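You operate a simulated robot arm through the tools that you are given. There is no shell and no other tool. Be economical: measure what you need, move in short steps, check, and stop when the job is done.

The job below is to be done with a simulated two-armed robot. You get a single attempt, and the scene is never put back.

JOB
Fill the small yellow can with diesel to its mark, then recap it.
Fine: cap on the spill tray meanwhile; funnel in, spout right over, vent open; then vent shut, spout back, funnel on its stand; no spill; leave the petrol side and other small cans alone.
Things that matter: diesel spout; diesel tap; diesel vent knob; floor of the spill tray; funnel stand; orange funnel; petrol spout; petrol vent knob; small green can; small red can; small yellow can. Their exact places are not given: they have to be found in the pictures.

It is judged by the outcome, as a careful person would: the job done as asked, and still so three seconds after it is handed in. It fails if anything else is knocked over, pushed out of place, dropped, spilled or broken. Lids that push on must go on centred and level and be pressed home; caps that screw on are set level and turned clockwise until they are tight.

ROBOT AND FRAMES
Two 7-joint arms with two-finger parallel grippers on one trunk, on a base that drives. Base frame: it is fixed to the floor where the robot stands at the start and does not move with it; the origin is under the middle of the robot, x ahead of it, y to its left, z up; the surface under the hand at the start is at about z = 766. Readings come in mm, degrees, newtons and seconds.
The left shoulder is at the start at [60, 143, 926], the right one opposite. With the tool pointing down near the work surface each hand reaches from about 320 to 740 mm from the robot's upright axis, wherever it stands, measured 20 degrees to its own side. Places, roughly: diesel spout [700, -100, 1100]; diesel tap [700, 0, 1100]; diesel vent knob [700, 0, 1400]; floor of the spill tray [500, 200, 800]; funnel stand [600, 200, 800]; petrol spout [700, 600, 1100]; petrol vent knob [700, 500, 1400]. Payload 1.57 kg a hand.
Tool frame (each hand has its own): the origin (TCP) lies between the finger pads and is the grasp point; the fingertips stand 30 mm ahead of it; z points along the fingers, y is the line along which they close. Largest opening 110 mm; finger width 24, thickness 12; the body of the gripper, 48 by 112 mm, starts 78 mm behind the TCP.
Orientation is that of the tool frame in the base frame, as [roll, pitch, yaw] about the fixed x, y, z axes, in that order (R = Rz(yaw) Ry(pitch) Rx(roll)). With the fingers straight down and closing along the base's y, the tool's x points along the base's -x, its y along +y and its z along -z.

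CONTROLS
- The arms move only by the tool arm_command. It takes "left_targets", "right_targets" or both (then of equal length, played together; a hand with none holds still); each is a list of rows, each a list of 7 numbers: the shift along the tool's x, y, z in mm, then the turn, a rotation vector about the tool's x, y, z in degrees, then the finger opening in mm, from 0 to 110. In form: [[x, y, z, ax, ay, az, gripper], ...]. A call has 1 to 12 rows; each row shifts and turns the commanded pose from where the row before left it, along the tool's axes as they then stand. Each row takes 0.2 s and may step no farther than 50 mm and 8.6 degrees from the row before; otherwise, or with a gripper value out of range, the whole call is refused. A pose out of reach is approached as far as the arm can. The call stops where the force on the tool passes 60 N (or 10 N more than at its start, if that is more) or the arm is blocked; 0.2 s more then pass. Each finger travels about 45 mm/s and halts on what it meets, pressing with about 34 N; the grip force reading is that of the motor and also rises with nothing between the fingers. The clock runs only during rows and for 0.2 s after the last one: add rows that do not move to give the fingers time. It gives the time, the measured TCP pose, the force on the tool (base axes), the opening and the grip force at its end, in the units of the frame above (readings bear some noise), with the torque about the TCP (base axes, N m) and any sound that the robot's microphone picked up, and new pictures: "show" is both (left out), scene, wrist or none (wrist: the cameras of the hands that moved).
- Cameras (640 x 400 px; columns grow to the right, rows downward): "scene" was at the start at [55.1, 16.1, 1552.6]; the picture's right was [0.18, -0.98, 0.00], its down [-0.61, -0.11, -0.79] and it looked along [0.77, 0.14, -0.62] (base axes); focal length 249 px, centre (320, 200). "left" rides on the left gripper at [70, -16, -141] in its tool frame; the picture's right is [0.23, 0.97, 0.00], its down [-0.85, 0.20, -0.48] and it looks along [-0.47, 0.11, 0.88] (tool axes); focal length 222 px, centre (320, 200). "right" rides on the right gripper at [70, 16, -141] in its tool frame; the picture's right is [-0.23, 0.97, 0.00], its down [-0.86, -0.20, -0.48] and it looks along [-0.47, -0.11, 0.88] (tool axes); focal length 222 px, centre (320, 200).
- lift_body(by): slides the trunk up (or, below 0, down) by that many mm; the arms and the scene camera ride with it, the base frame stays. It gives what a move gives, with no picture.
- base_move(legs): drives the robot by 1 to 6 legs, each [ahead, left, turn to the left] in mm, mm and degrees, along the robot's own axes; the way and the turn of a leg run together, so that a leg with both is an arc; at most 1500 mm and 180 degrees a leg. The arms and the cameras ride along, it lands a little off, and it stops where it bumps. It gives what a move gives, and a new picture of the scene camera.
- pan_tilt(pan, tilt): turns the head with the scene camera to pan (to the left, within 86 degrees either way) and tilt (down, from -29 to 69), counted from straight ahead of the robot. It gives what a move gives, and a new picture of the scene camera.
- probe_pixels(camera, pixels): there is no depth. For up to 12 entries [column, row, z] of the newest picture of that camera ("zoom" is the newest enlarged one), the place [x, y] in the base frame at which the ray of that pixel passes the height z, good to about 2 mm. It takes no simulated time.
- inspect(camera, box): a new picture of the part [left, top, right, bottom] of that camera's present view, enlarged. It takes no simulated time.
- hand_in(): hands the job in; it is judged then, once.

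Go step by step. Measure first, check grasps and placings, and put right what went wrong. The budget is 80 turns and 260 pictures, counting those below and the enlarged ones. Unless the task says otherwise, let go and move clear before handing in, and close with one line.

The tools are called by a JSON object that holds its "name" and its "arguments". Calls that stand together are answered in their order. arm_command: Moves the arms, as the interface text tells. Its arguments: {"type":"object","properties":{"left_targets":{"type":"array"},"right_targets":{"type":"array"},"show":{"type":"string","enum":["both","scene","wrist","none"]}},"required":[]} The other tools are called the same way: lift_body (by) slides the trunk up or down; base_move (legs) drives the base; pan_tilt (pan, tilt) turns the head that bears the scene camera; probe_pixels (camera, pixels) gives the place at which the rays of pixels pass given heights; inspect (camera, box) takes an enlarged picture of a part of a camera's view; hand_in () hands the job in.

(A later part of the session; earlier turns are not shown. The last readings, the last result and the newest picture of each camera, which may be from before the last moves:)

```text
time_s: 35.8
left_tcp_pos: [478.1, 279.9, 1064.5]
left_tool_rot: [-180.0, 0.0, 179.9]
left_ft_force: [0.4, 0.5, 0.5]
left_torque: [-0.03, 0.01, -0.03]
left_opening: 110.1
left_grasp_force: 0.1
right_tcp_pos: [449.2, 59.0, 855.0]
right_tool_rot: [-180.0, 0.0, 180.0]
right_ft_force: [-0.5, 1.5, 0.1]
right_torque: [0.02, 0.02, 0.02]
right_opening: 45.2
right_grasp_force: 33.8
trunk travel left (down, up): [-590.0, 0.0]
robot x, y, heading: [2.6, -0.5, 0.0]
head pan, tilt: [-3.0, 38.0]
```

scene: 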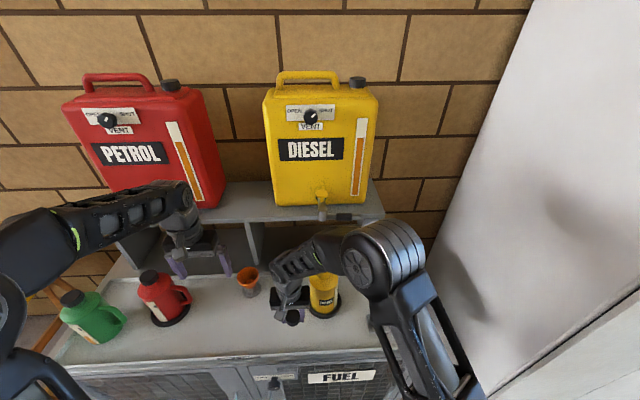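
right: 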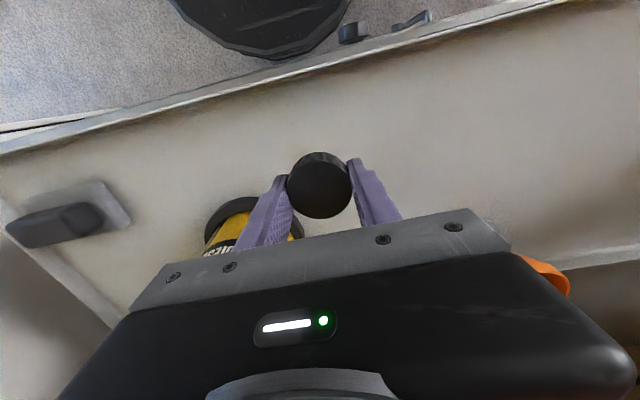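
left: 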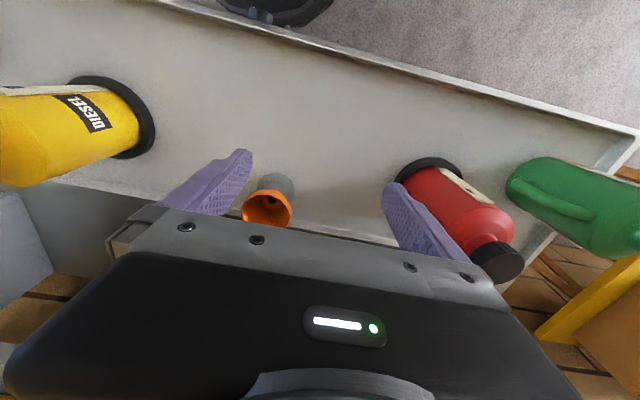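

The way down is clear. I'll lower in small steps toward the floor.

{"name": "arm_command", "arguments": {"right_targets": [[0, 0, 25, 0, 0, 0, 40], [0, 0, 8, 0, 0, 0, 40], [0, 0, 3, 0, 0, 0, 40], [0, 0, 0, 0, 0, 0, 40]], "show": "none"}}

{"name": "inspect", "arguments": {"camera": "scene", "box": [244, 280, 340, 340]}}

```text
time_s: 36.8
left_tcp_pos: [478.3, 280.4, 1065.3]
left_tool_rot: [-180.0, 0.0, 180.0]
left_ft_force: [0.9, -1.1, 0.0]
left_torque: [-0.01, -0.02, 0.05]
left_opening: 110.0
left_grasp_force: 0.1
right_tcp_pos: [451.8, 60.5, 819.1]
right_tool_rot: [180.0, 0.0, -179.9]
right_ft_force: [0.2, -0.7, 0.7]
right_torque: [0.01, 0.0, 0.0]
right_opening: 45.2
right_grasp_force: 34.3
trunk travel left (down, up): [-590.0, 0.0]
robot x, y, heading: [-2.9, 0.0, -0.0]
head pan, tilt: [-3.0, 38.0]
```

```text
6.67 times, centred on (292, 310) of scene
```

zoom: 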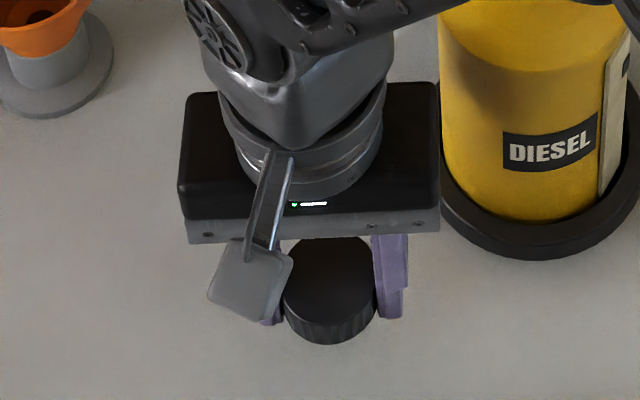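

The cap is still a little above the floor. I'll lower further by small amounts.

{"name": "arm_command", "arguments": {"right_targets": [[0, 0, 3, 0, 0, 0, 40], [0, 0, 3, 0, 0, 0, 40], [0, 0, 2, 0, 0, 0, 40]], "show": "none"}}

{"name": "arm_command", "arguments": {"right_targets": [[0, 0, 2, 0, 0, 0, 40]], "show": "none"}}

{"name": "inspect", "arguments": {"camera": "scene", "box": [244, 280, 340, 340]}}

```text
time_s: 37.6
left_tcp_pos: [477.1, 281.3, 1065.0]
left_tool_rot: [179.9, 0.0, 180.0]
left_ft_force: [0.2, 0.8, -0.9]
left_torque: [0.02, 0.0, -0.01]
left_opening: 109.8
left_grasp_force: 0.1
right_tcp_pos: [450.4, 60.3, 811.5]
right_tool_rot: [-180.0, -0.1, 180.0]
right_ft_force: [-0.6, 0.0, 0.6]
right_torque: [0.02, 0.01, 0.01]
right_opening: 45.5
right_grasp_force: 33.6
trunk travel left (down, up): [-590.0, 0.0]
robot x, y, heading: [1.7, -1.5, 0.0]
head pan, tilt: [-3.0, 38.0]
```

```text
time_s: 38.0
left_tcp_pos: [477.7, 279.9, 1065.4]
left_tool_rot: [180.0, 0.0, 179.9]
left_ft_force: [-0.8, -0.4, -1.5]
left_torque: [-0.01, 0.01, -0.02]
left_opening: 109.9
left_grasp_force: 0.1
right_tcp_pos: [450.3, 60.6, 809.0]
right_tool_rot: [-179.9, -0.1, -180.0]
right_ft_force: [0.3, -0.1, 0.2]
right_torque: [0.0, 0.0, 0.06]
right_opening: 45.2
right_grasp_force: 34.1
trunk travel left (down, up): [-590.0, 0.0]
robot x, y, heading: [0.9, 0.6, 0.0]
head pan, tilt: [-3.0, 38.0]
```

```text
6.67 times, centred on (292, 310) of scene
```

zoom: 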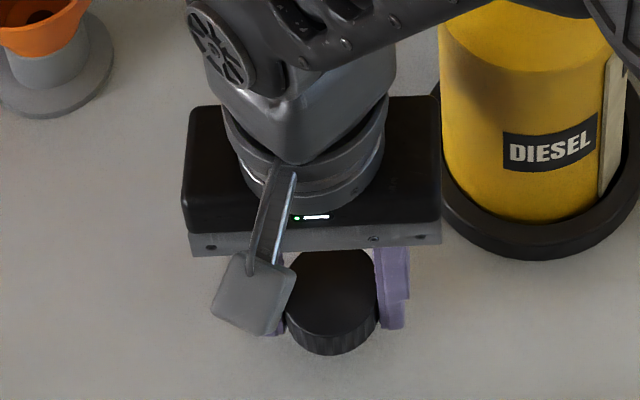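

There's no contact yet at 809. I'll keep lowering in 2 mm steps.

{"name": "arm_command", "arguments": {"right_targets": [[0, 0, 2, 0, 0, 0, 40], [0, 0, 2, 0, 0, 0, 40]], "show": "none"}}

{"name": "arm_command", "arguments": {"right_targets": [[0, 0, 2, 0, 0, 0, 40], [0, 0, 2, 0, 0, 0, 40]], "show": "none"}}

{"name": "arm_command", "arguments": {"right_targets": [[0, 0, 2, 0, 0, 0, 40]], "show": "none"}}

```text
time_s: 38.6
left_tcp_pos: [478.7, 280.6, 1064.7]
left_tool_rot: [180.0, 0.1, 180.0]
left_ft_force: [0.4, 0.0, -0.1]
left_torque: [0.03, -0.02, -0.03]
left_opening: 109.9
left_grasp_force: 0.0
right_tcp_pos: [450.2, 59.4, 804.9]
right_tool_rot: [179.9, 0.0, -180.0]
right_ft_force: [-0.1, 0.2, -0.9]
right_torque: [0.02, -0.02, 0.0]
right_opening: 45.2
right_grasp_force: 33.9
trunk travel left (down, up): [-590.0, 0.0]
robot x, y, heading: [2.4, 1.3, 0.2]
head pan, tilt: [-3.0, 38.0]
```

```text
time_s: 39.2
left_tcp_pos: [477.6, 279.8, 1063.7]
left_tool_rot: [-180.0, 0.0, 179.9]
left_ft_force: [0.0, -0.5, 1.4]
left_torque: [0.02, 0.03, -0.04]
left_opening: 109.7
left_grasp_force: 0.0
right_tcp_pos: [451.7, 59.7, 800.6]
right_tool_rot: [-180.0, 0.0, 180.0]
right_ft_force: [-0.7, -0.2, -0.4]
right_torque: [-0.01, -0.01, 0.0]
right_opening: 45.6
right_grasp_force: 33.9
trunk travel left (down, up): [-590.0, 0.0]
robot x, y, heading: [0.5, 2.6, -0.1]
head pan, tilt: [-3.0, 38.0]
```

```text
time_s: 39.6
left_tcp_pos: [478.3, 279.4, 1063.8]
left_tool_rot: [-180.0, 0.0, -179.9]
left_ft_force: [-0.1, -0.1, 0.3]
left_torque: [0.02, 0.01, 0.0]
left_opening: 109.9
left_grasp_force: 0.1
right_tcp_pos: [450.5, 60.4, 798.3]
right_tool_rot: [180.0, 0.0, -180.0]
right_ft_force: [0.1, -0.3, -0.4]
right_torque: [-0.01, 0.01, 0.02]
right_opening: 45.5
right_grasp_force: 34.4
trunk travel left (down, up): [-590.0, 0.0]
robot x, y, heading: [0.4, 1.6, -0.0]
head pan, tilt: [-3.0, 38.0]
```

There's still no contact at 798, so I'll look and continue.

{"name": "arm_command", "arguments": {"right_targets": [[0, 0, 1.5, 0, 0, 0, 40], [0, 0, 0, 0, 0, 0, 40]], "show": "none"}}

{"name": "arm_command", "arguments": {"right_targets": [[0, 0, 1.5, 0, 0, 0, 40], [0, 0, 0, 0, 0, 0, 40]], "show": "none"}}

{"name": "inspect", "arguments": {"camera": "scene", "box": [268, 290, 332, 340]}}

```text
time_s: 40.2
left_tcp_pos: [478.6, 279.6, 1065.8]
left_tool_rot: [-180.0, 0.0, -180.0]
left_ft_force: [0.7, -0.2, 0.0]
left_torque: [0.01, 0.05, 0.01]
left_opening: 110.0
left_grasp_force: 0.1
right_tcp_pos: [451.0, 59.8, 798.8]
right_tool_rot: [179.9, 0.0, -180.0]
right_ft_force: [-0.1, -0.5, 0.5]
right_torque: [0.0, -0.03, 0.0]
right_opening: 45.2
right_grasp_force: 33.8
trunk travel left (down, up): [-590.0, 0.0]
robot x, y, heading: [-0.8, -0.8, -0.2]
head pan, tilt: [-3.0, 38.0]
```

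```text
time_s: 40.8
left_tcp_pos: [478.6, 280.5, 1064.4]
left_tool_rot: [180.0, -0.1, 180.0]
left_ft_force: [0.0, -0.4, 0.0]
left_torque: [-0.02, 0.01, -0.02]
left_opening: 110.1
left_grasp_force: 0.1
right_tcp_pos: [448.7, 59.6, 797.0]
right_tool_rot: [179.9, 0.0, 179.9]
right_ft_force: [-0.4, 0.0, 0.4]
right_torque: [0.02, 0.01, 0.02]
right_opening: 45.3
right_grasp_force: 33.5
trunk travel left (down, up): [-590.0, 0.0]
robot x, y, heading: [1.6, 1.6, -0.4]
head pan, tilt: [-3.0, 38.0]
```

```text
8.00 times, centred on (300, 315) of scene
```

zoom: 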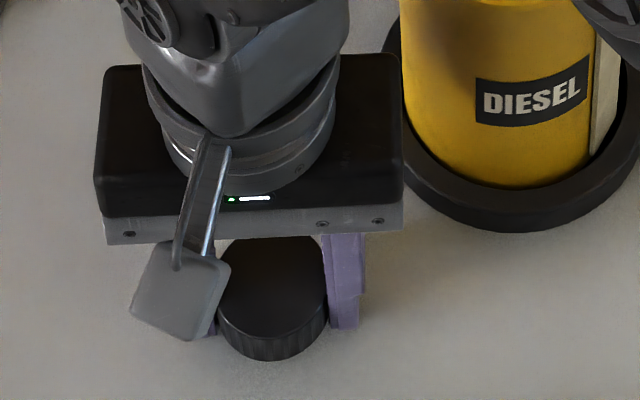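

The force is still nil. I'll keep easing down until there's contact.

{"name": "arm_command", "arguments": {"right_targets": [[0, 0, 2, 0, 0, 0, 40], [0, 0, 0, 0, 0, 0, 40]], "show": "none"}}

{"name": "arm_command", "arguments": {"right_targets": [[0, 0, 2, 0, 0, 0, 40], [0, 0, 0, 0, 0, 0, 40]], "show": "none"}}

{"name": "arm_command", "arguments": {"right_targets": [[0, 0, 2, 0, 0, 0, 40], [0, 0, 0, 0, 0, 0, 40]], "show": "none"}}

```text
time_s: 41.4
left_tcp_pos: [478.3, 280.4, 1065.5]
left_tool_rot: [179.9, 0.1, -180.0]
left_ft_force: [-0.7, -0.7, -0.4]
left_torque: [0.01, -0.03, 0.0]
left_opening: 110.1
left_grasp_force: 0.0
right_tcp_pos: [449.0, 59.5, 795.7]
right_tool_rot: [179.9, 0.1, -179.9]
right_ft_force: [-0.8, -2.1, 17.6]
right_torque: [-0.5, 0.22, 0.02]
right_opening: 45.1
right_grasp_force: 34.2
trunk travel left (down, up): [-590.0, 0.0]
robot x, y, heading: [0.7, 0.6, -0.0]
head pan, tilt: [-3.0, 38.0]
```

```text
time_s: 42.0
left_tcp_pos: [476.8, 280.4, 1067.9]
left_tool_rot: [180.0, 0.1, -180.0]
left_ft_force: [0.3, 0.7, 0.1]
left_torque: [-0.01, 0.03, 0.01]
left_opening: 109.8
left_grasp_force: 0.0
right_tcp_pos: [450.5, 60.2, 795.8]
right_tool_rot: [179.9, 0.2, 180.0]
right_ft_force: [-0.6, -4.3, 48.2]
right_torque: [-1.43, 0.57, -0.05]
right_opening: 45.2
right_grasp_force: 34.1
trunk travel left (down, up): [-590.0, 0.0]
robot x, y, heading: [-2.0, 0.3, -0.4]
head pan, tilt: [-3.0, 38.0]
```

```text
time_s: 42.4
left_tcp_pos: [477.0, 279.6, 1065.8]
left_tool_rot: [-180.0, 0.1, -180.0]
left_ft_force: [0.5, 0.3, -0.2]
left_torque: [0.02, 0.03, -0.01]
left_opening: 109.8
left_grasp_force: 0.1
right_tcp_pos: [450.4, 60.4, 796.0]
right_tool_rot: [179.8, 0.1, 180.0]
right_ft_force: [-9.0, -6.1, 33.4]
right_torque: [-1.06, 0.65, -0.11]
right_opening: 45.2
right_grasp_force: 34.9
trunk travel left (down, up): [-590.0, 0.0]
robot x, y, heading: [-2.3, -2.2, 0.2]
head pan, tilt: [-3.0, 38.0]
stopped in row 1 (right hand): the force on the tool passed its limit at 63 N (the readings are from after the stop); the commanded pose is now the measured one
```

Contact is at TCP 796 (floor 766). I'll ease up 1 mm, open slowly and rise.

{"name": "arm_command", "arguments": {"right_targets": [[0, 0, -1, 0, 0, 0, 44], [0, 0, 0, 0, 0, 0, 48], [0, 0, 0, 0, 0, 0, 55], [0, 0, 0, 0, 0, 0, 70], [0, 0, 0, 0, 0, 0, 80], [0, 0, 0, 0, 0, 0, 80], [0, 0, -40, 0, 0, 0, 80], [0, 0, -50, 0, 0, 0, 80], [0, 0, -50, 0, 0, 0, 80]]}}

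```text
time_s: 44.4
left_tcp_pos: [478.0, 279.8, 1066.3]
left_tool_rot: [-180.0, 0.1, -180.0]
left_ft_force: [0.2, -0.2, -0.3]
left_torque: [0.03, -0.03, 0.01]
left_opening: 109.9
left_grasp_force: 0.1
right_tcp_pos: [452.2, 61.1, 936.2]
right_tool_rot: [179.9, 0.2, 179.9]
right_ft_force: [0.4, -0.1, 0.3]
right_torque: [0.02, -0.01, -0.01]
right_opening: 80.0
right_grasp_force: 0.0
trunk travel left (down, up): [-590.0, 0.0]
robot x, y, heading: [0.6, -0.7, -0.3]
head pan, tilt: [-3.0, 38.0]
```

scene: 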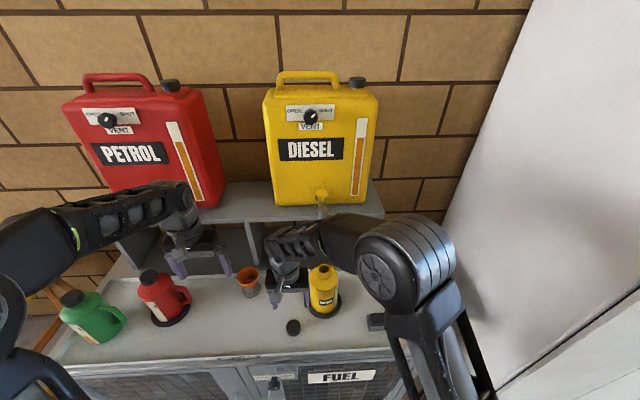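
right: 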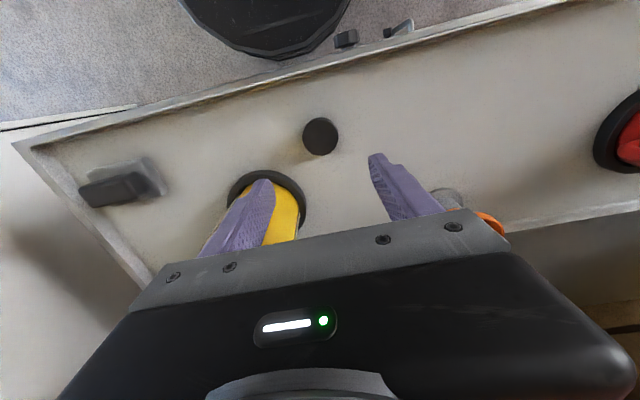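

The cap stands on the tray. I'll use the right hand to grip the neck and turn the can back about 50° clockwise, so its gauge faces the camera again.

{"name": "arm_command", "arguments": {"right_targets": [[0, 0, -40, 0, 0, 0, 80], [0, 0, -45, 0, 0, 0, 80], [-30, -35, 0, 0, 0, 0, 75], [-30, -35, 0, 0, 0, 0, 70], [-28, -36, 0, 0, 0, 0, 65], [0, 0, 0, 0, 0, 0, 65], [0, 0, 0, 0, 0, 0, 65]]}}

{"name": "inspect", "arguments": {"camera": "right", "box": [240, 80, 400, 180]}}

{"name": "inspect", "arguments": {"camera": "scene", "box": [276, 245, 372, 315]}}

```text
time_s: 46.0
left_tcp_pos: [478.1, 278.9, 1064.0]
left_tool_rot: [-180.0, 0.0, 180.0]
left_ft_force: [-0.2, 0.0, -0.2]
left_torque: [0.05, 0.04, 0.01]
left_opening: 110.0
left_grasp_force: 0.1
right_tcp_pos: [540.0, -48.1, 1021.5]
right_tool_rot: [179.9, 0.2, -180.0]
right_ft_force: [0.0, -0.7, -0.2]
right_torque: [0.04, 0.01, 0.03]
right_opening: 65.2
right_grasp_force: 0.0
trunk travel left (down, up): [-590.0, 0.0]
robot x, y, heading: [-1.1, 2.8, -0.2]
head pan, tilt: [-3.0, 38.0]
```

scene: 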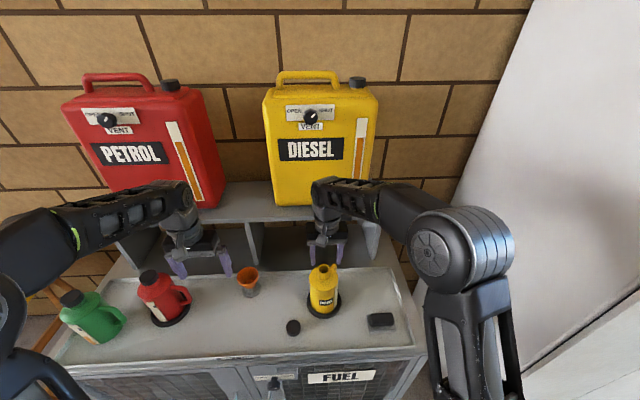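
right: 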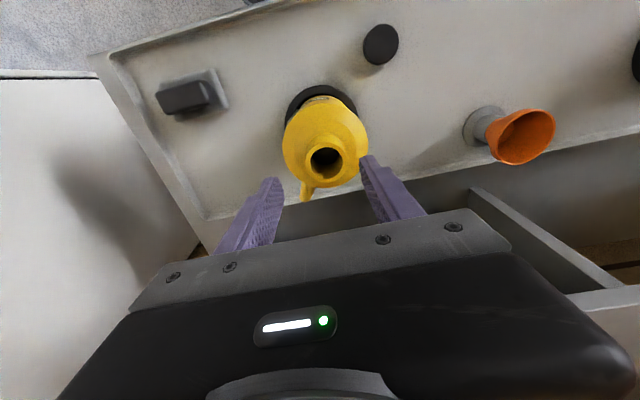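

```text
4.00 times, centred on (320, 130) of right
```

zoom: 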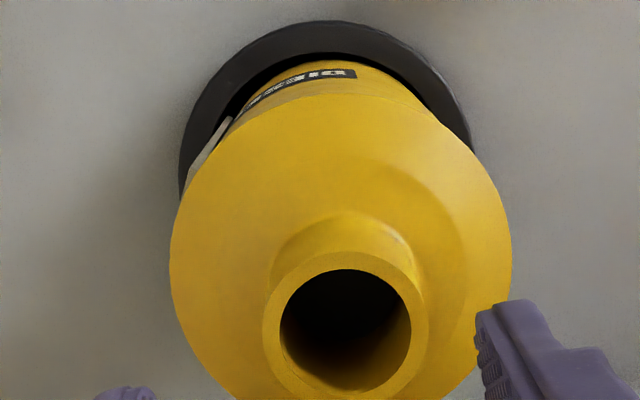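

```text
5.71 times, centred on (324, 280) of scene
```

zoom: 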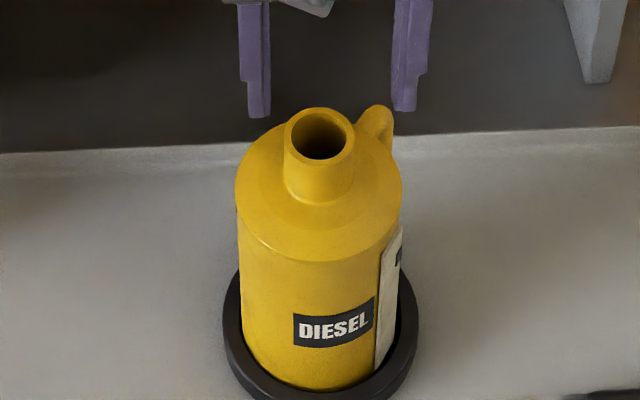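

The neck is bare, centred at right-picture pixel (326,162). I'll probe it to centre the funnel properly later.

{"name": "probe_pixels", "arguments": {"camera": "right", "pixels": [[326.2, 162, 940], [326.2, 162, 950], [305.5, 162, 950], [347, 162, 950], [528, 136, 840], [528, 136, 850], [528, 136, 860]]}}

{"name": "arm_command", "arguments": {"right_targets": [[0, 3, 25, 0, 0, 0, 65], [0, 0, 24, 0, 0, 0, 65], [0, 0, 0, 0, 0, 0, 50], [0, 0, 0, 0, 0, 0, 35], [0, 0, 0, 0, 0, 0, 28], [0, 0, 0, 0, 0, 0, 28], [0, 0, 0, 0, 0, 0, 28]], "show": "none"}}

{"name": "inspect", "arguments": {"camera": "scene", "box": [276, 245, 372, 315]}}

```text
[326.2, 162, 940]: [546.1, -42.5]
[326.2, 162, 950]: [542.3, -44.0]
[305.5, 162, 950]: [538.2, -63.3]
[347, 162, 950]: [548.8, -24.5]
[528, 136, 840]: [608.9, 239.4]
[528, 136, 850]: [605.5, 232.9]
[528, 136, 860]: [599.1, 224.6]
```

```text
time_s: 47.6
left_tcp_pos: [478.4, 280.4, 1065.1]
left_tool_rot: [-180.0, 0.0, 180.0]
left_ft_force: [0.0, -0.7, 0.6]
left_torque: [0.01, -0.03, -0.01]
left_opening: 110.2
left_grasp_force: 0.0
right_tcp_pos: [538.9, -44.4, 972.7]
right_tool_rot: [179.9, 0.2, -179.9]
right_ft_force: [-0.8, 1.1, 0.0]
right_torque: [0.06, -0.04, -0.01]
right_opening: 38.3
right_grasp_force: 34.2
trunk travel left (down, up): [-590.0, 0.0]
robot x, y, heading: [3.2, 1.4, -0.1]
head pan, tilt: [-3.0, 38.0]
```

```text
5.71 times, centred on (324, 280) of scene
```

zoom: 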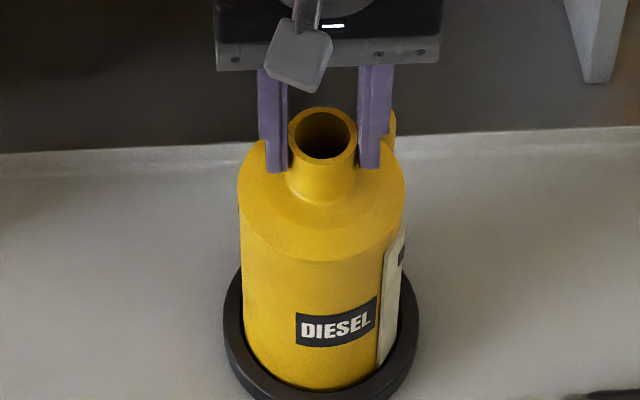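

The neck is gripped (38 mm). I'll turn the can 48° clockwise.

{"name": "arm_command", "arguments": {"right_targets": [[0, 0, 0, 0, 0, 8, 28], [0, 0, 0, 0, 0, 8, 28], [0, 0, 0, 0, 0, 8, 28], [0, 0, 0, 0, 0, 8, 28], [0, 0, 0, 0, 0, 8, 28], [0, 0, 0, 0, 0, 8, 28], [0, 0, 0, 0, 0, 8, 28], [0, 0, 0, 0, 0, 0, 28]], "show": "none"}}

{"name": "arm_command", "arguments": {"right_targets": [[0, 0, 0, 0, 0, 0, 45], [0, 0, 0, 0, 0, 0, 70], [0, 0, 0, 0, 0, 0, 75], [0, 0, 0, 0, 0, 0, 75], [0, 0, -40, 0, 0, 0, 75], [0, 0, -40, 0, 0, 0, 75]]}}

{"name": "inspect", "arguments": {"camera": "scene", "box": [276, 245, 372, 335]}}

{"name": "inspect", "arguments": {"camera": "left", "box": [220, 160, 340, 235]}}

```text
time_s: 49.4
left_tcp_pos: [477.7, 280.5, 1064.9]
left_tool_rot: [-180.0, 0.1, -180.0]
left_ft_force: [-0.3, 0.7, 0.1]
left_torque: [-0.01, 0.01, 0.01]
left_opening: 110.1
left_grasp_force: 0.1
right_tcp_pos: [538.4, -43.3, 973.3]
right_tool_rot: [179.6, 0.1, 123.7]
right_ft_force: [1.8, -2.8, 19.5]
right_torque: [-0.68, 0.05, 0.06]
right_opening: 38.3
right_grasp_force: 34.1
trunk travel left (down, up): [-590.0, 0.0]
robot x, y, heading: [-2.0, -2.9, -0.0]
head pan, tilt: [-3.0, 38.0]
```

```text
time_s: 50.8
left_tcp_pos: [478.1, 279.8, 1064.8]
left_tool_rot: [180.0, 0.0, -179.9]
left_ft_force: [-0.2, 0.1, -0.5]
left_torque: [0.0, 0.02, 0.0]
left_opening: 110.0
left_grasp_force: 0.2
right_tcp_pos: [539.8, -42.6, 1051.5]
right_tool_rot: [179.7, 0.1, 124.0]
right_ft_force: [0.4, 0.2, -0.4]
right_torque: [0.02, -0.01, 0.03]
right_opening: 74.9
right_grasp_force: 0.2
trunk travel left (down, up): [-590.0, 0.0]
robot x, y, heading: [-4.3, 2.1, 0.0]
head pan, tilt: [-3.0, 38.0]
```

scene: 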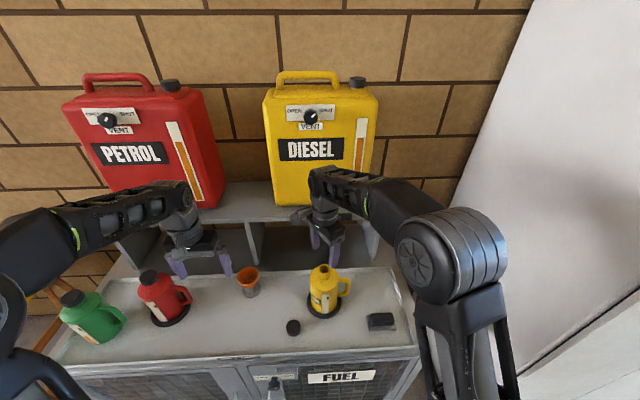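
right: 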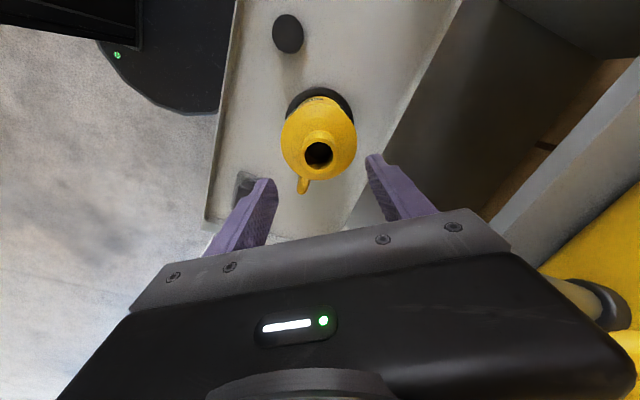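

```text
4.44 times, centred on (324, 290) of scene
```

zoom: 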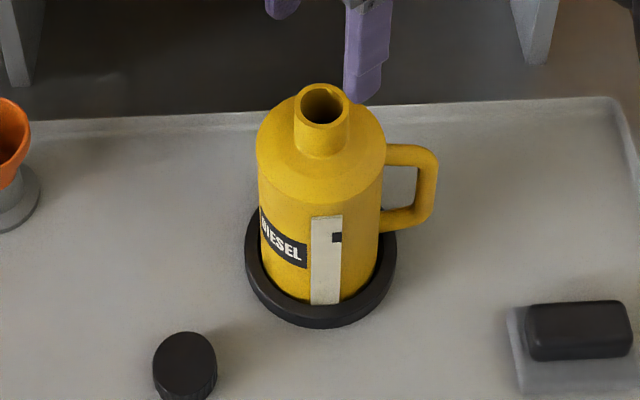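

```text
5.33 times, centred on (280, 198) of left
```

zoom: 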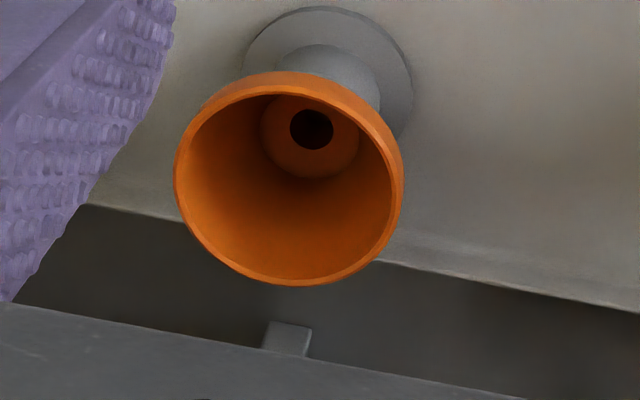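

The can is back at its original orientation with the gauge facing me. Next is the funnel, and I'll probe its rim from the left camera.

{"name": "probe_pixels", "arguments": {"camera": "left", "pixels": [[274.4, 193.4, 840], [274.4, 193.4, 850], [274.4, 193.4, 860], [252.8, 193, 850], [295.6, 193, 850], [281.5, 176, 770], [278.5, 184.5, 810]]}}

{"name": "probe_pixels", "arguments": {"camera": "scene", "pixels": [[248.3, 275, 840], [248.3, 275, 850], [248.3, 275, 860]]}}

{"name": "inspect", "arguments": {"camera": "scene", "box": [216, 250, 280, 310]}}

```text
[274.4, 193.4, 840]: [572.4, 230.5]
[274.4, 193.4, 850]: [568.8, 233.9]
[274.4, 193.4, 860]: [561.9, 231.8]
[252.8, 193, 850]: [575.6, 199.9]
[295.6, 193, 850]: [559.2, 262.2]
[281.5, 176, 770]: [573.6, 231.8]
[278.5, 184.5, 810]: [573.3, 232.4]
```

```text
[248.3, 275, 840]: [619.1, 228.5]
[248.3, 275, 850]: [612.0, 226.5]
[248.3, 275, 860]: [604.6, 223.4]
```

```text
6.67 times, centred on (248, 280) of scene
```

zoom: 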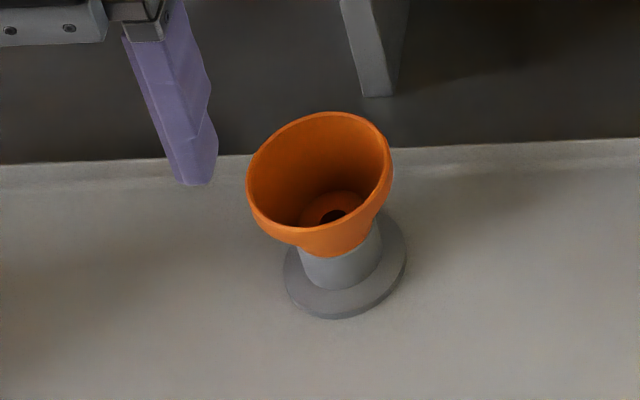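

The left reading came from a stale picture, but scene and right views agree on a rim centre of about (603,225) at z ~858. I'll check the shelf edge, move the left hand above the funnel and send the right hand aside.

{"name": "arm_command", "arguments": {"right_targets": [[0, 0, 0, 0, 0, -8, 80], [0, 0, 0, 0, 0, -8, 80], [0, 0, 0, 0, 0, -8, 80], [0, 0, 0, 0, 0, -8, 80], [0, 0, 0, 0, 0, -8, 80], [0, 0, 0, 0, 0, -8, 80], [0, 0, 0, 0, 0, -8, 80], [40, -40, 0, 0, 0, 0, 80], [40, -40, 0, 0, 0, 0, 80], [40, -50, 0, 0, 0, 0, 80], [0, -30, 0, 0, 0, 0, 80], [0, 0, 0, 0, 0, 0, 80]], "left_targets": [[0, 0, 0, 0, 0, 0, 110], [0, 0, 0, 0, 0, 0, 110], [0, 0, 0, 0, 0, 0, 110], [0, 0, 0, 0, 0, 0, 110], [-40, -20, 0, 0, 0, 0, 110], [-40, -20, 0, 0, 0, 0, 110], [-40, -12, 0, 0, 0, 0, 110], [0, 0, 40, 0, 0, 0, 110], [0, 0, 40, 0, 0, 0, 110], [0, 0, 0, 0, 0, 0, 110], [0, 0, 0, 0, 0, 0, 110], [0, 0, 0, 0, 0, 0, 110]]}}

```text
refused: row 8 steps farther than a row can; nothing moved
```

{"name": "arm_command", "arguments": {"right_targets": [[0, 0, 0, 0, 0, -8, 80], [0, 0, 0, 0, 0, -8, 80], [0, 0, 0, 0, 0, -8, 80], [0, 0, 0, 0, 0, -8, 80], [0, 0, 0, 0, 0, -8, 80], [0, 0, 0, 0, 0, -8, 80], [0, 0, 0, 0, 0, -8, 80], [30, -38, 0, 0, 0, 0, 80], [30, -38, 0, 0, 0, 0, 80], [30, -38, 0, 0, 0, 0, 80], [30, -38, 0, 0, 0, 0, 80], [0, 0, 0, 0, 0, 0, 80]], "left_targets": [[0, 0, 0, 0, 0, 0, 110], [0, 0, 0, 0, 0, 0, 110], [0, 0, 0, 0, 0, 0, 110], [0, 0, 0, 0, 0, 0, 110], [-40, -20, 0, 0, 0, 0, 110], [-40, -20, 0, 0, 0, 0, 110], [-40, -12, 0, 0, 0, 0, 110], [0, 0, 40, 0, 0, 0, 110], [0, 0, 40, 0, 0, 0, 110], [0, 0, 0, 0, 0, 0, 110], [0, 0, 0, 0, 0, 0, 110], [0, 0, 0, 0, 0, 0, 110]]}}

```text
time_s: 53.4
left_tcp_pos: [599.8, 229.3, 983.4]
left_tool_rot: [180.0, 0.1, 179.9]
left_ft_force: [0.6, -0.2, -0.6]
left_torque: [0.0, -0.03, 0.03]
left_opening: 110.0
left_grasp_force: 0.0
right_tcp_pos: [419.2, -194.1, 1051.1]
right_tool_rot: [179.9, 0.2, -179.9]
right_ft_force: [0.4, -0.1, 0.2]
right_torque: [-0.02, -0.02, 0.01]
right_opening: 80.0
right_grasp_force: 0.0
trunk travel left (down, up): [-590.0, 0.0]
robot x, y, heading: [0.2, -0.2, -0.2]
head pan, tilt: [-3.0, 38.0]
```

scene: 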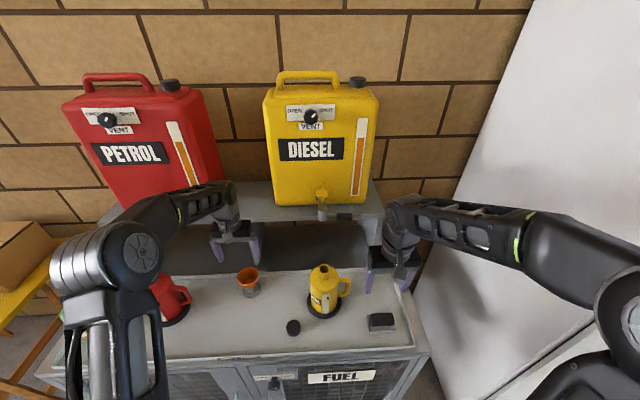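
right: 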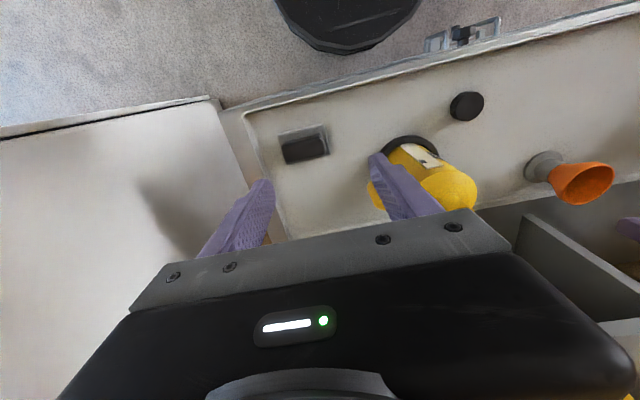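
left: 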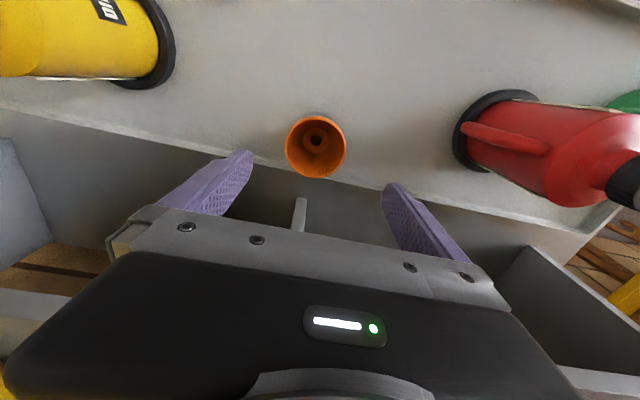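

The funnel rim is at (316,147) in the left picture. I'll probe it together with the shelf front edge.

{"name": "probe_pixels", "arguments": {"camera": "left", "pixels": [[315.5, 147, 840], [315.5, 147, 850], [315.5, 147, 860], [285, 147, 850], [346.5, 147, 850], [316, 138, 800]]}}

{"name": "probe_pixels", "arguments": {"camera": "scene", "pixels": [[290, 221, 1060], [290, 221, 1080], [290, 221, 1100]]}}

{"name": "inspect", "arguments": {"camera": "scene", "box": [190, 200, 302, 300]}}

```text
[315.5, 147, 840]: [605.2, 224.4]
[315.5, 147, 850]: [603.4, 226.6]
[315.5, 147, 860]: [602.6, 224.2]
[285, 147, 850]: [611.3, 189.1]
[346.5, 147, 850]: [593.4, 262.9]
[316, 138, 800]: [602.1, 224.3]
```

```text
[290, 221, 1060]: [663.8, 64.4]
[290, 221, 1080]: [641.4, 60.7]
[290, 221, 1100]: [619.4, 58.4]
```

```text
4.00 times, centred on (246, 250) of scene
```

zoom: 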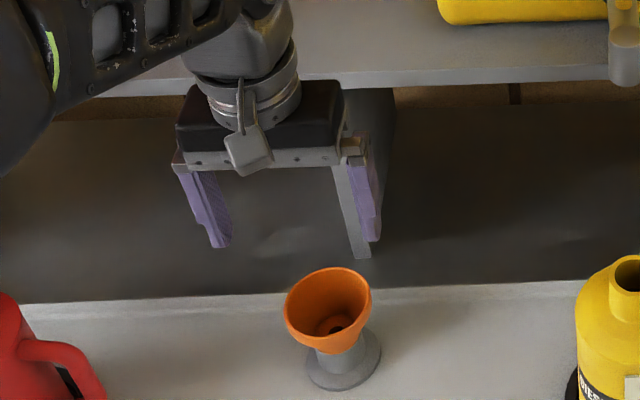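

The rim centre is (603,225), about 75 mm across. Before going down I must make sure the wrist clears the shelf, so I'll triangulate the shelf's front corner.

{"name": "probe_pixels", "arguments": {"camera": "scene", "pixels": [[385.4, 214.6, 1055], [385.4, 214.6, 1070], [385.4, 214.6, 1085], [385.4, 214.6, 1100], [385.4, 214.6, 1115]]}}

{"name": "inspect", "arguments": {"camera": "scene", "box": [200, 180, 264, 230]}}

{"name": "inspect", "arguments": {"camera": "right", "box": [480, 160, 640, 400]}}

```text
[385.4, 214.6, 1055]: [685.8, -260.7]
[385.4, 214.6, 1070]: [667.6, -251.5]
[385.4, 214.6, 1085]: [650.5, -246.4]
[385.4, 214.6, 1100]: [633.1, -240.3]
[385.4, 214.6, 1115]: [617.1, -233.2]
```

```text
8.00 times, centred on (232, 205) of scene
```

zoom: 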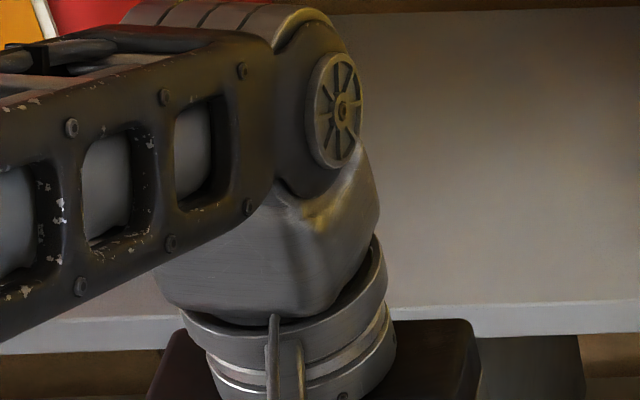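

```text
1.67 times, centred on (560, 280) of right
```

zoom: 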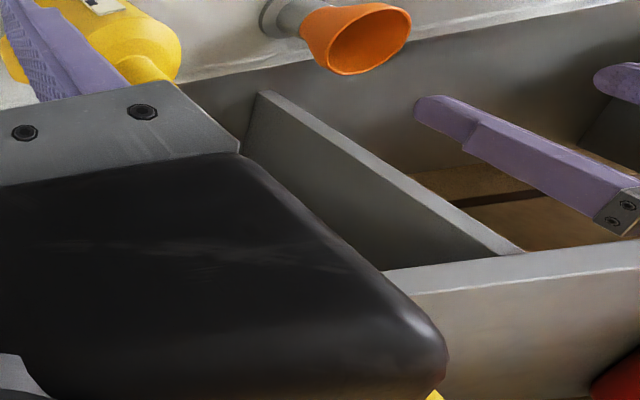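

The zoomed right view shows the shelf's front edge from another angle, so I'll intersect that with the scene ray.

{"name": "probe_pixels", "arguments": {"camera": "zoom", "pixels": [[420, 291, 1060], [420, 291, 1080], [420, 291, 1100], [560, 278, 1060], [560, 278, 1080], [560, 278, 1100]]}}

{"name": "probe_pixels", "arguments": {"camera": "scene", "pixels": [[255, 219, 1060], [255, 219, 1080], [255, 219, 1100], [290, 218, 1080]]}}

```text
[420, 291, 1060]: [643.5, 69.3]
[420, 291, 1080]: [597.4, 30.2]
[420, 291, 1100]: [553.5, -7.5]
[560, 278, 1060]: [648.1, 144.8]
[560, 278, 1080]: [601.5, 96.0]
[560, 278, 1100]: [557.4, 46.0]
```

```text
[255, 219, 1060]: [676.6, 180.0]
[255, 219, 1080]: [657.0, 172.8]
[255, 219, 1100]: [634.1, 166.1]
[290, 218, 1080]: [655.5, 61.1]
```

The shelf edge is uncertain (x 640–690), so I'll tilt the left hand 20° with the wrist leaning back toward the robot. That gives clearance, and then I'll go down around the funnel rim.

{"name": "arm_command", "arguments": {"left_targets": [[0, 0, 0, 0, -6.67, 0, 110], [0, 0, 0, 0, -6.67, 0, 110], [0, 0, 0, 0, -6.66, 0, 110], [13.5, -1, 35, 0, 0, 0, 110], [13.5, -1, 35, 0, 0, 0, 110], [8, -1, 20, 0, 0, 0, 110], [0, 0, 0, 0, 0, 0, 110]]}}

{"name": "inspect", "arguments": {"camera": "scene", "box": [200, 220, 296, 300]}}

```text
time_s: 55.0
left_tcp_pos: [597.5, 226.5, 889.2]
left_tool_rot: [-179.9, 20.1, -180.0]
left_ft_force: [0.2, 0.4, -0.1]
left_torque: [-0.01, 0.02, -0.01]
left_opening: 110.0
left_grasp_force: 0.2
right_tcp_pos: [419.2, -193.3, 1050.9]
right_tool_rot: [179.9, 0.2, -179.9]
right_ft_force: [0.1, 0.2, 0.8]
right_torque: [0.02, 0.01, -0.01]
right_opening: 79.8
right_grasp_force: 0.0
trunk travel left (down, up): [-590.0, 0.0]
robot x, y, heading: [1.2, 0.6, -0.1]
head pan, tilt: [-3.0, 38.0]
```

scene: 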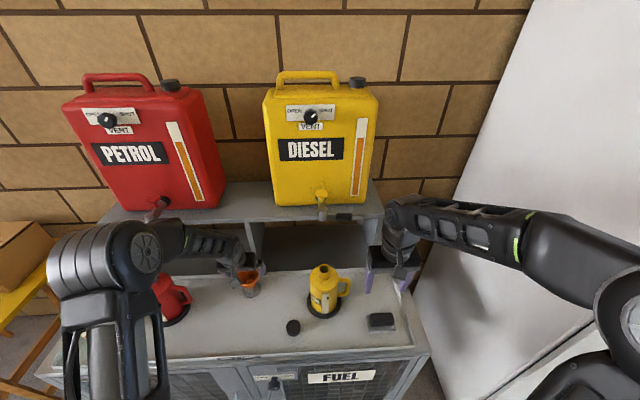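
left: 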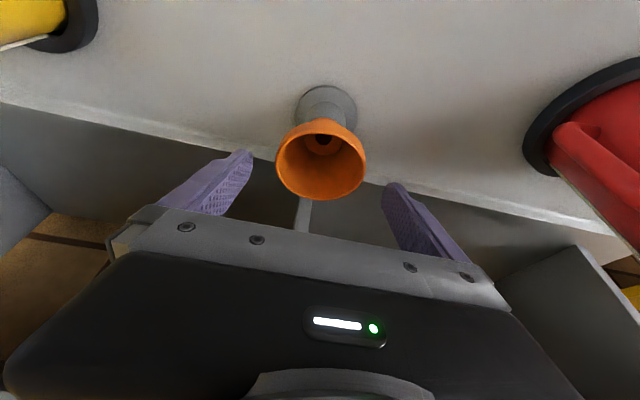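

```text
5.00 times, centred on (248, 260) of scene
```

zoom: 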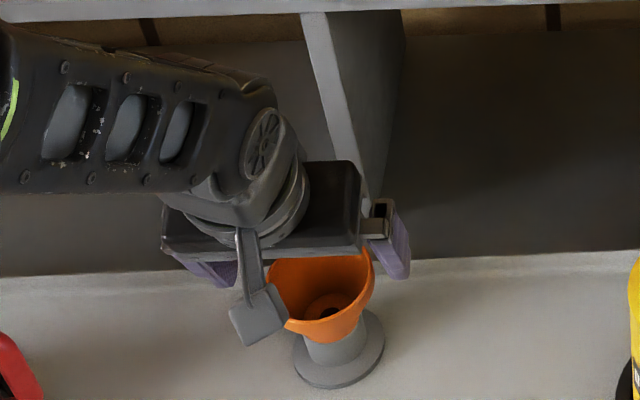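

The rim lies between the open fingers. I'll go 20 mm lower and close gently.

{"name": "arm_command", "arguments": {"left_targets": [[6.8, -1, 18.8, 0, 0, 0, 110], [0, 0, 0, 0, 0, 0, 95], [0, 0, 0, 0, 0, 0, 80], [0, 0, 0, 0, 0, 0, 68], [0, 0, 0, 0, 0, 0, 66], [0, 0, 0, 0, 0, 0, 66]], "show": "wrist"}}

{"name": "inspect", "arguments": {"camera": "scene", "box": [200, 230, 296, 300]}}

```text
time_s: 56.4
left_tcp_pos: [597.9, 225.7, 867.9]
left_tool_rot: [180.0, 20.0, 179.9]
left_ft_force: [-0.1, -0.5, -1.1]
left_torque: [-0.04, 0.02, -0.01]
left_opening: 74.9
left_grasp_force: 34.1
right_tcp_pos: [419.9, -193.4, 1051.5]
right_tool_rot: [180.0, 0.1, 180.0]
right_ft_force: [0.0, -0.6, 0.4]
right_torque: [-0.01, -0.02, -0.01]
right_opening: 79.9
right_grasp_force: 0.0
trunk travel left (down, up): [-590.0, 0.0]
robot x, y, heading: [-1.6, 6.5, -0.0]
head pan, tilt: [-3.0, 38.0]
```

left: 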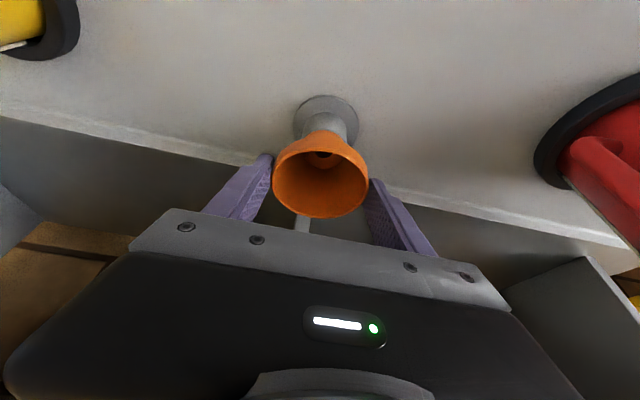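

```text
5.71 times, centred on (248, 265) of scene
```

zoom: 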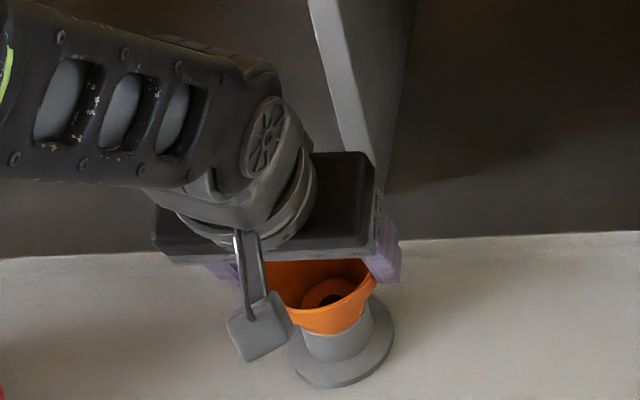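

The rim is gripped at 74.9 mm; I note the return pose of TCP (597.7,225.7,868). I'll lift straight up and check.

{"name": "arm_command", "arguments": {"left_targets": [[-6.8, 0, -18.8, 0, 0, 0, 66], [-13.7, 0, -37.6, 0, 0, 0, 66], [-13.7, 0, -37.6, 0, 0, 0, 66], [-13.7, 0, -37.6, 0, 0, 0, 66], [-15.7, 0, -43.2, 0, 0, 0, 66], [0, 0, 0, 0, 0, 0, 66]]}}

{"name": "inspect", "arguments": {"camera": "scene", "box": [190, 160, 302, 260]}}

```text
time_s: 57.8
left_tcp_pos: [594.8, 225.0, 1056.3]
left_tool_rot: [-180.0, 19.9, -180.0]
left_ft_force: [-0.2, -0.1, 0.0]
left_torque: [0.0, 0.01, 0.02]
left_opening: 74.8
left_grasp_force: 33.8
right_tcp_pos: [418.8, -193.3, 1051.2]
right_tool_rot: [179.9, 0.2, -180.0]
right_ft_force: [0.4, 0.1, -0.6]
right_torque: [-0.03, -0.03, -0.02]
right_opening: 79.9
right_grasp_force: 0.0
trunk travel left (down, up): [-590.0, 0.0]
robot x, y, heading: [0.2, -1.2, -0.0]
head pan, tilt: [-3.0, 38.0]
```

scene: 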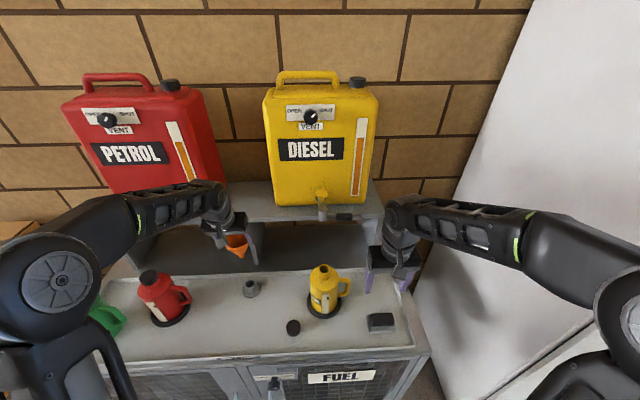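
left: 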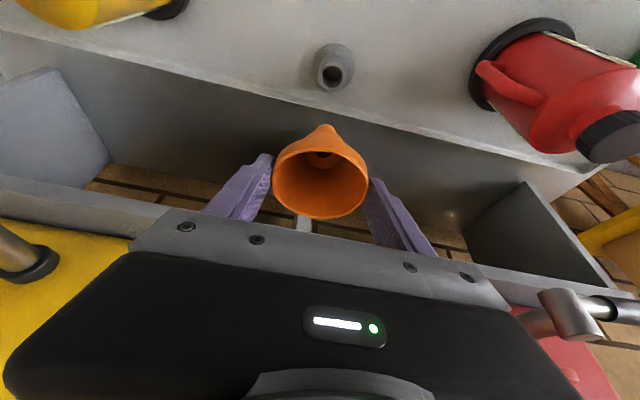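

```text
4.00 times, centred on (246, 210) of scene
```

zoom: 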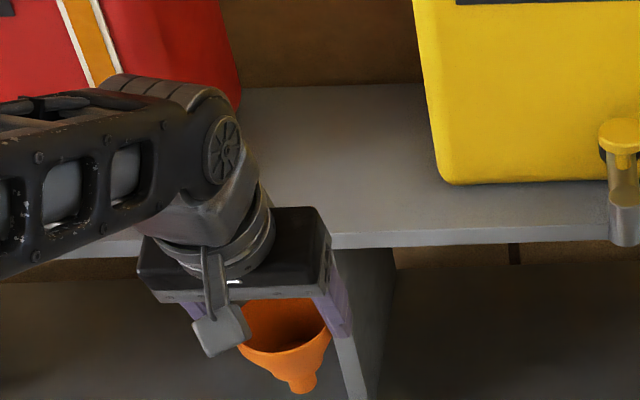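

The funnel came up cleanly and the stand stayed put at (333,70). I'll carry the funnel over the can's neck and move the right hand a bit farther out.

{"name": "probe_pixels", "arguments": {"camera": "left", "pixels": [[333, 72, 800], [333, 72, 810], [333, 72, 820]]}}

{"name": "arm_command", "arguments": {"left_targets": [[9.7, -45, -3.5, 0, 0, 0, 66], [9.7, -45, -3.5, 0, 0, 0, 66], [9.7, -45, -3.5, 0, 0, 0, 66], [9.7, -45, -3.5, 0, 0, 0, 66], [9.7, -45, -3.5, 0, 0, 0, 66], [9.7, -44, -3.5, 0, 0, 0, 66], [0, 0, 0, 0, 0, 0, 66], [0, 0, 0, 0, 0, 0, 66]], "right_targets": [[0, -40, 0, 0, 0, 0, 80], [0, -30, 0, 0, 0, 0, 80], [0, 0, 0, 0, 0, 0, 60], [0, 0, 0, 0, 0, 0, 60], [0, 0, 0, 0, 0, 0, 60], [0, 0, 0, 0, 0, 0, 60], [0, 0, 0, 0, 0, 0, 60], [0, 0, 0, 0, 0, 0, 60]]}}

{"name": "inspect", "arguments": {"camera": "scene", "box": [276, 200, 372, 300]}}

```text
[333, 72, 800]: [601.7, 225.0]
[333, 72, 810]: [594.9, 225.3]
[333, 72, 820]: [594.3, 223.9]
```

```text
time_s: 59.6
left_tcp_pos: [536.4, -44.1, 1054.9]
left_tool_rot: [180.0, 20.0, -179.9]
left_ft_force: [-1.9, -0.7, -0.7]
left_torque: [0.02, 0.01, -0.02]
left_opening: 75.1
left_grasp_force: 34.2
right_tcp_pos: [418.9, -266.0, 1049.2]
right_tool_rot: [179.9, 0.2, 180.0]
right_ft_force: [-0.3, 0.5, 0.2]
right_torque: [-0.03, -0.01, 0.02]
right_opening: 60.0
right_grasp_force: 0.1
trunk travel left (down, up): [-590.0, 0.0]
robot x, y, heading: [-1.9, 2.0, 0.1]
head pan, tilt: [-3.0, 38.0]
```

scene: 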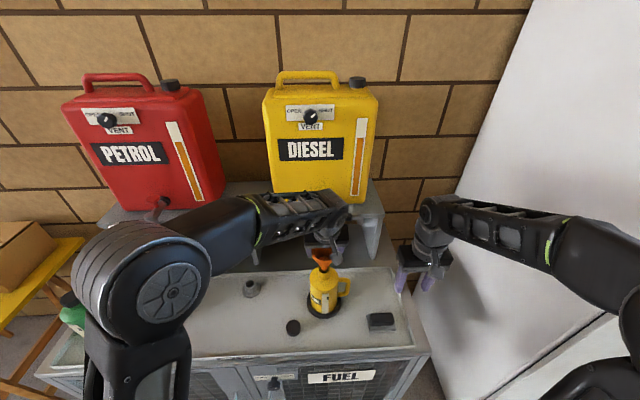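
right: 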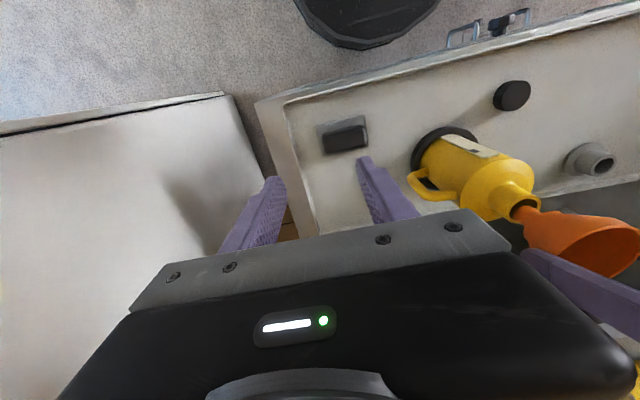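
left: 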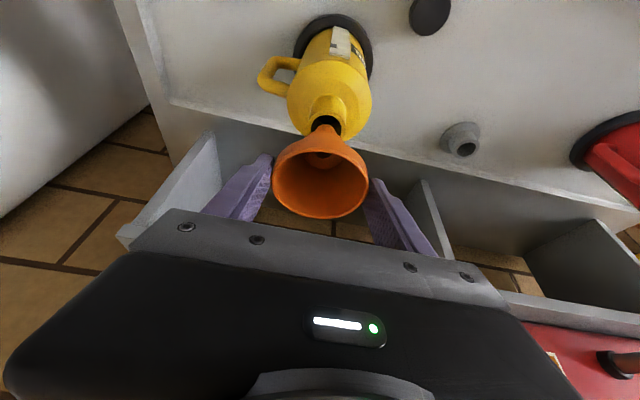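

```text
4.00 times, centred on (324, 250) of scene
```

zoom: 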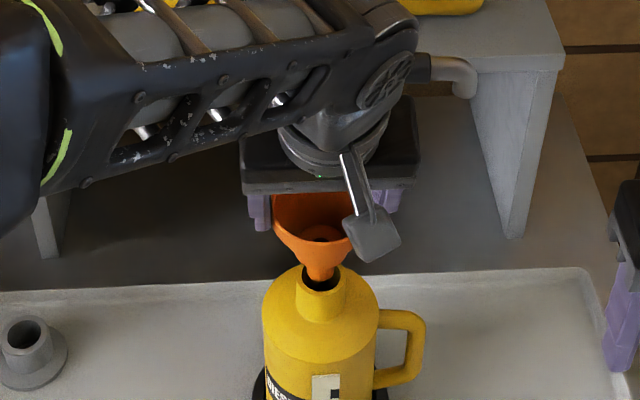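

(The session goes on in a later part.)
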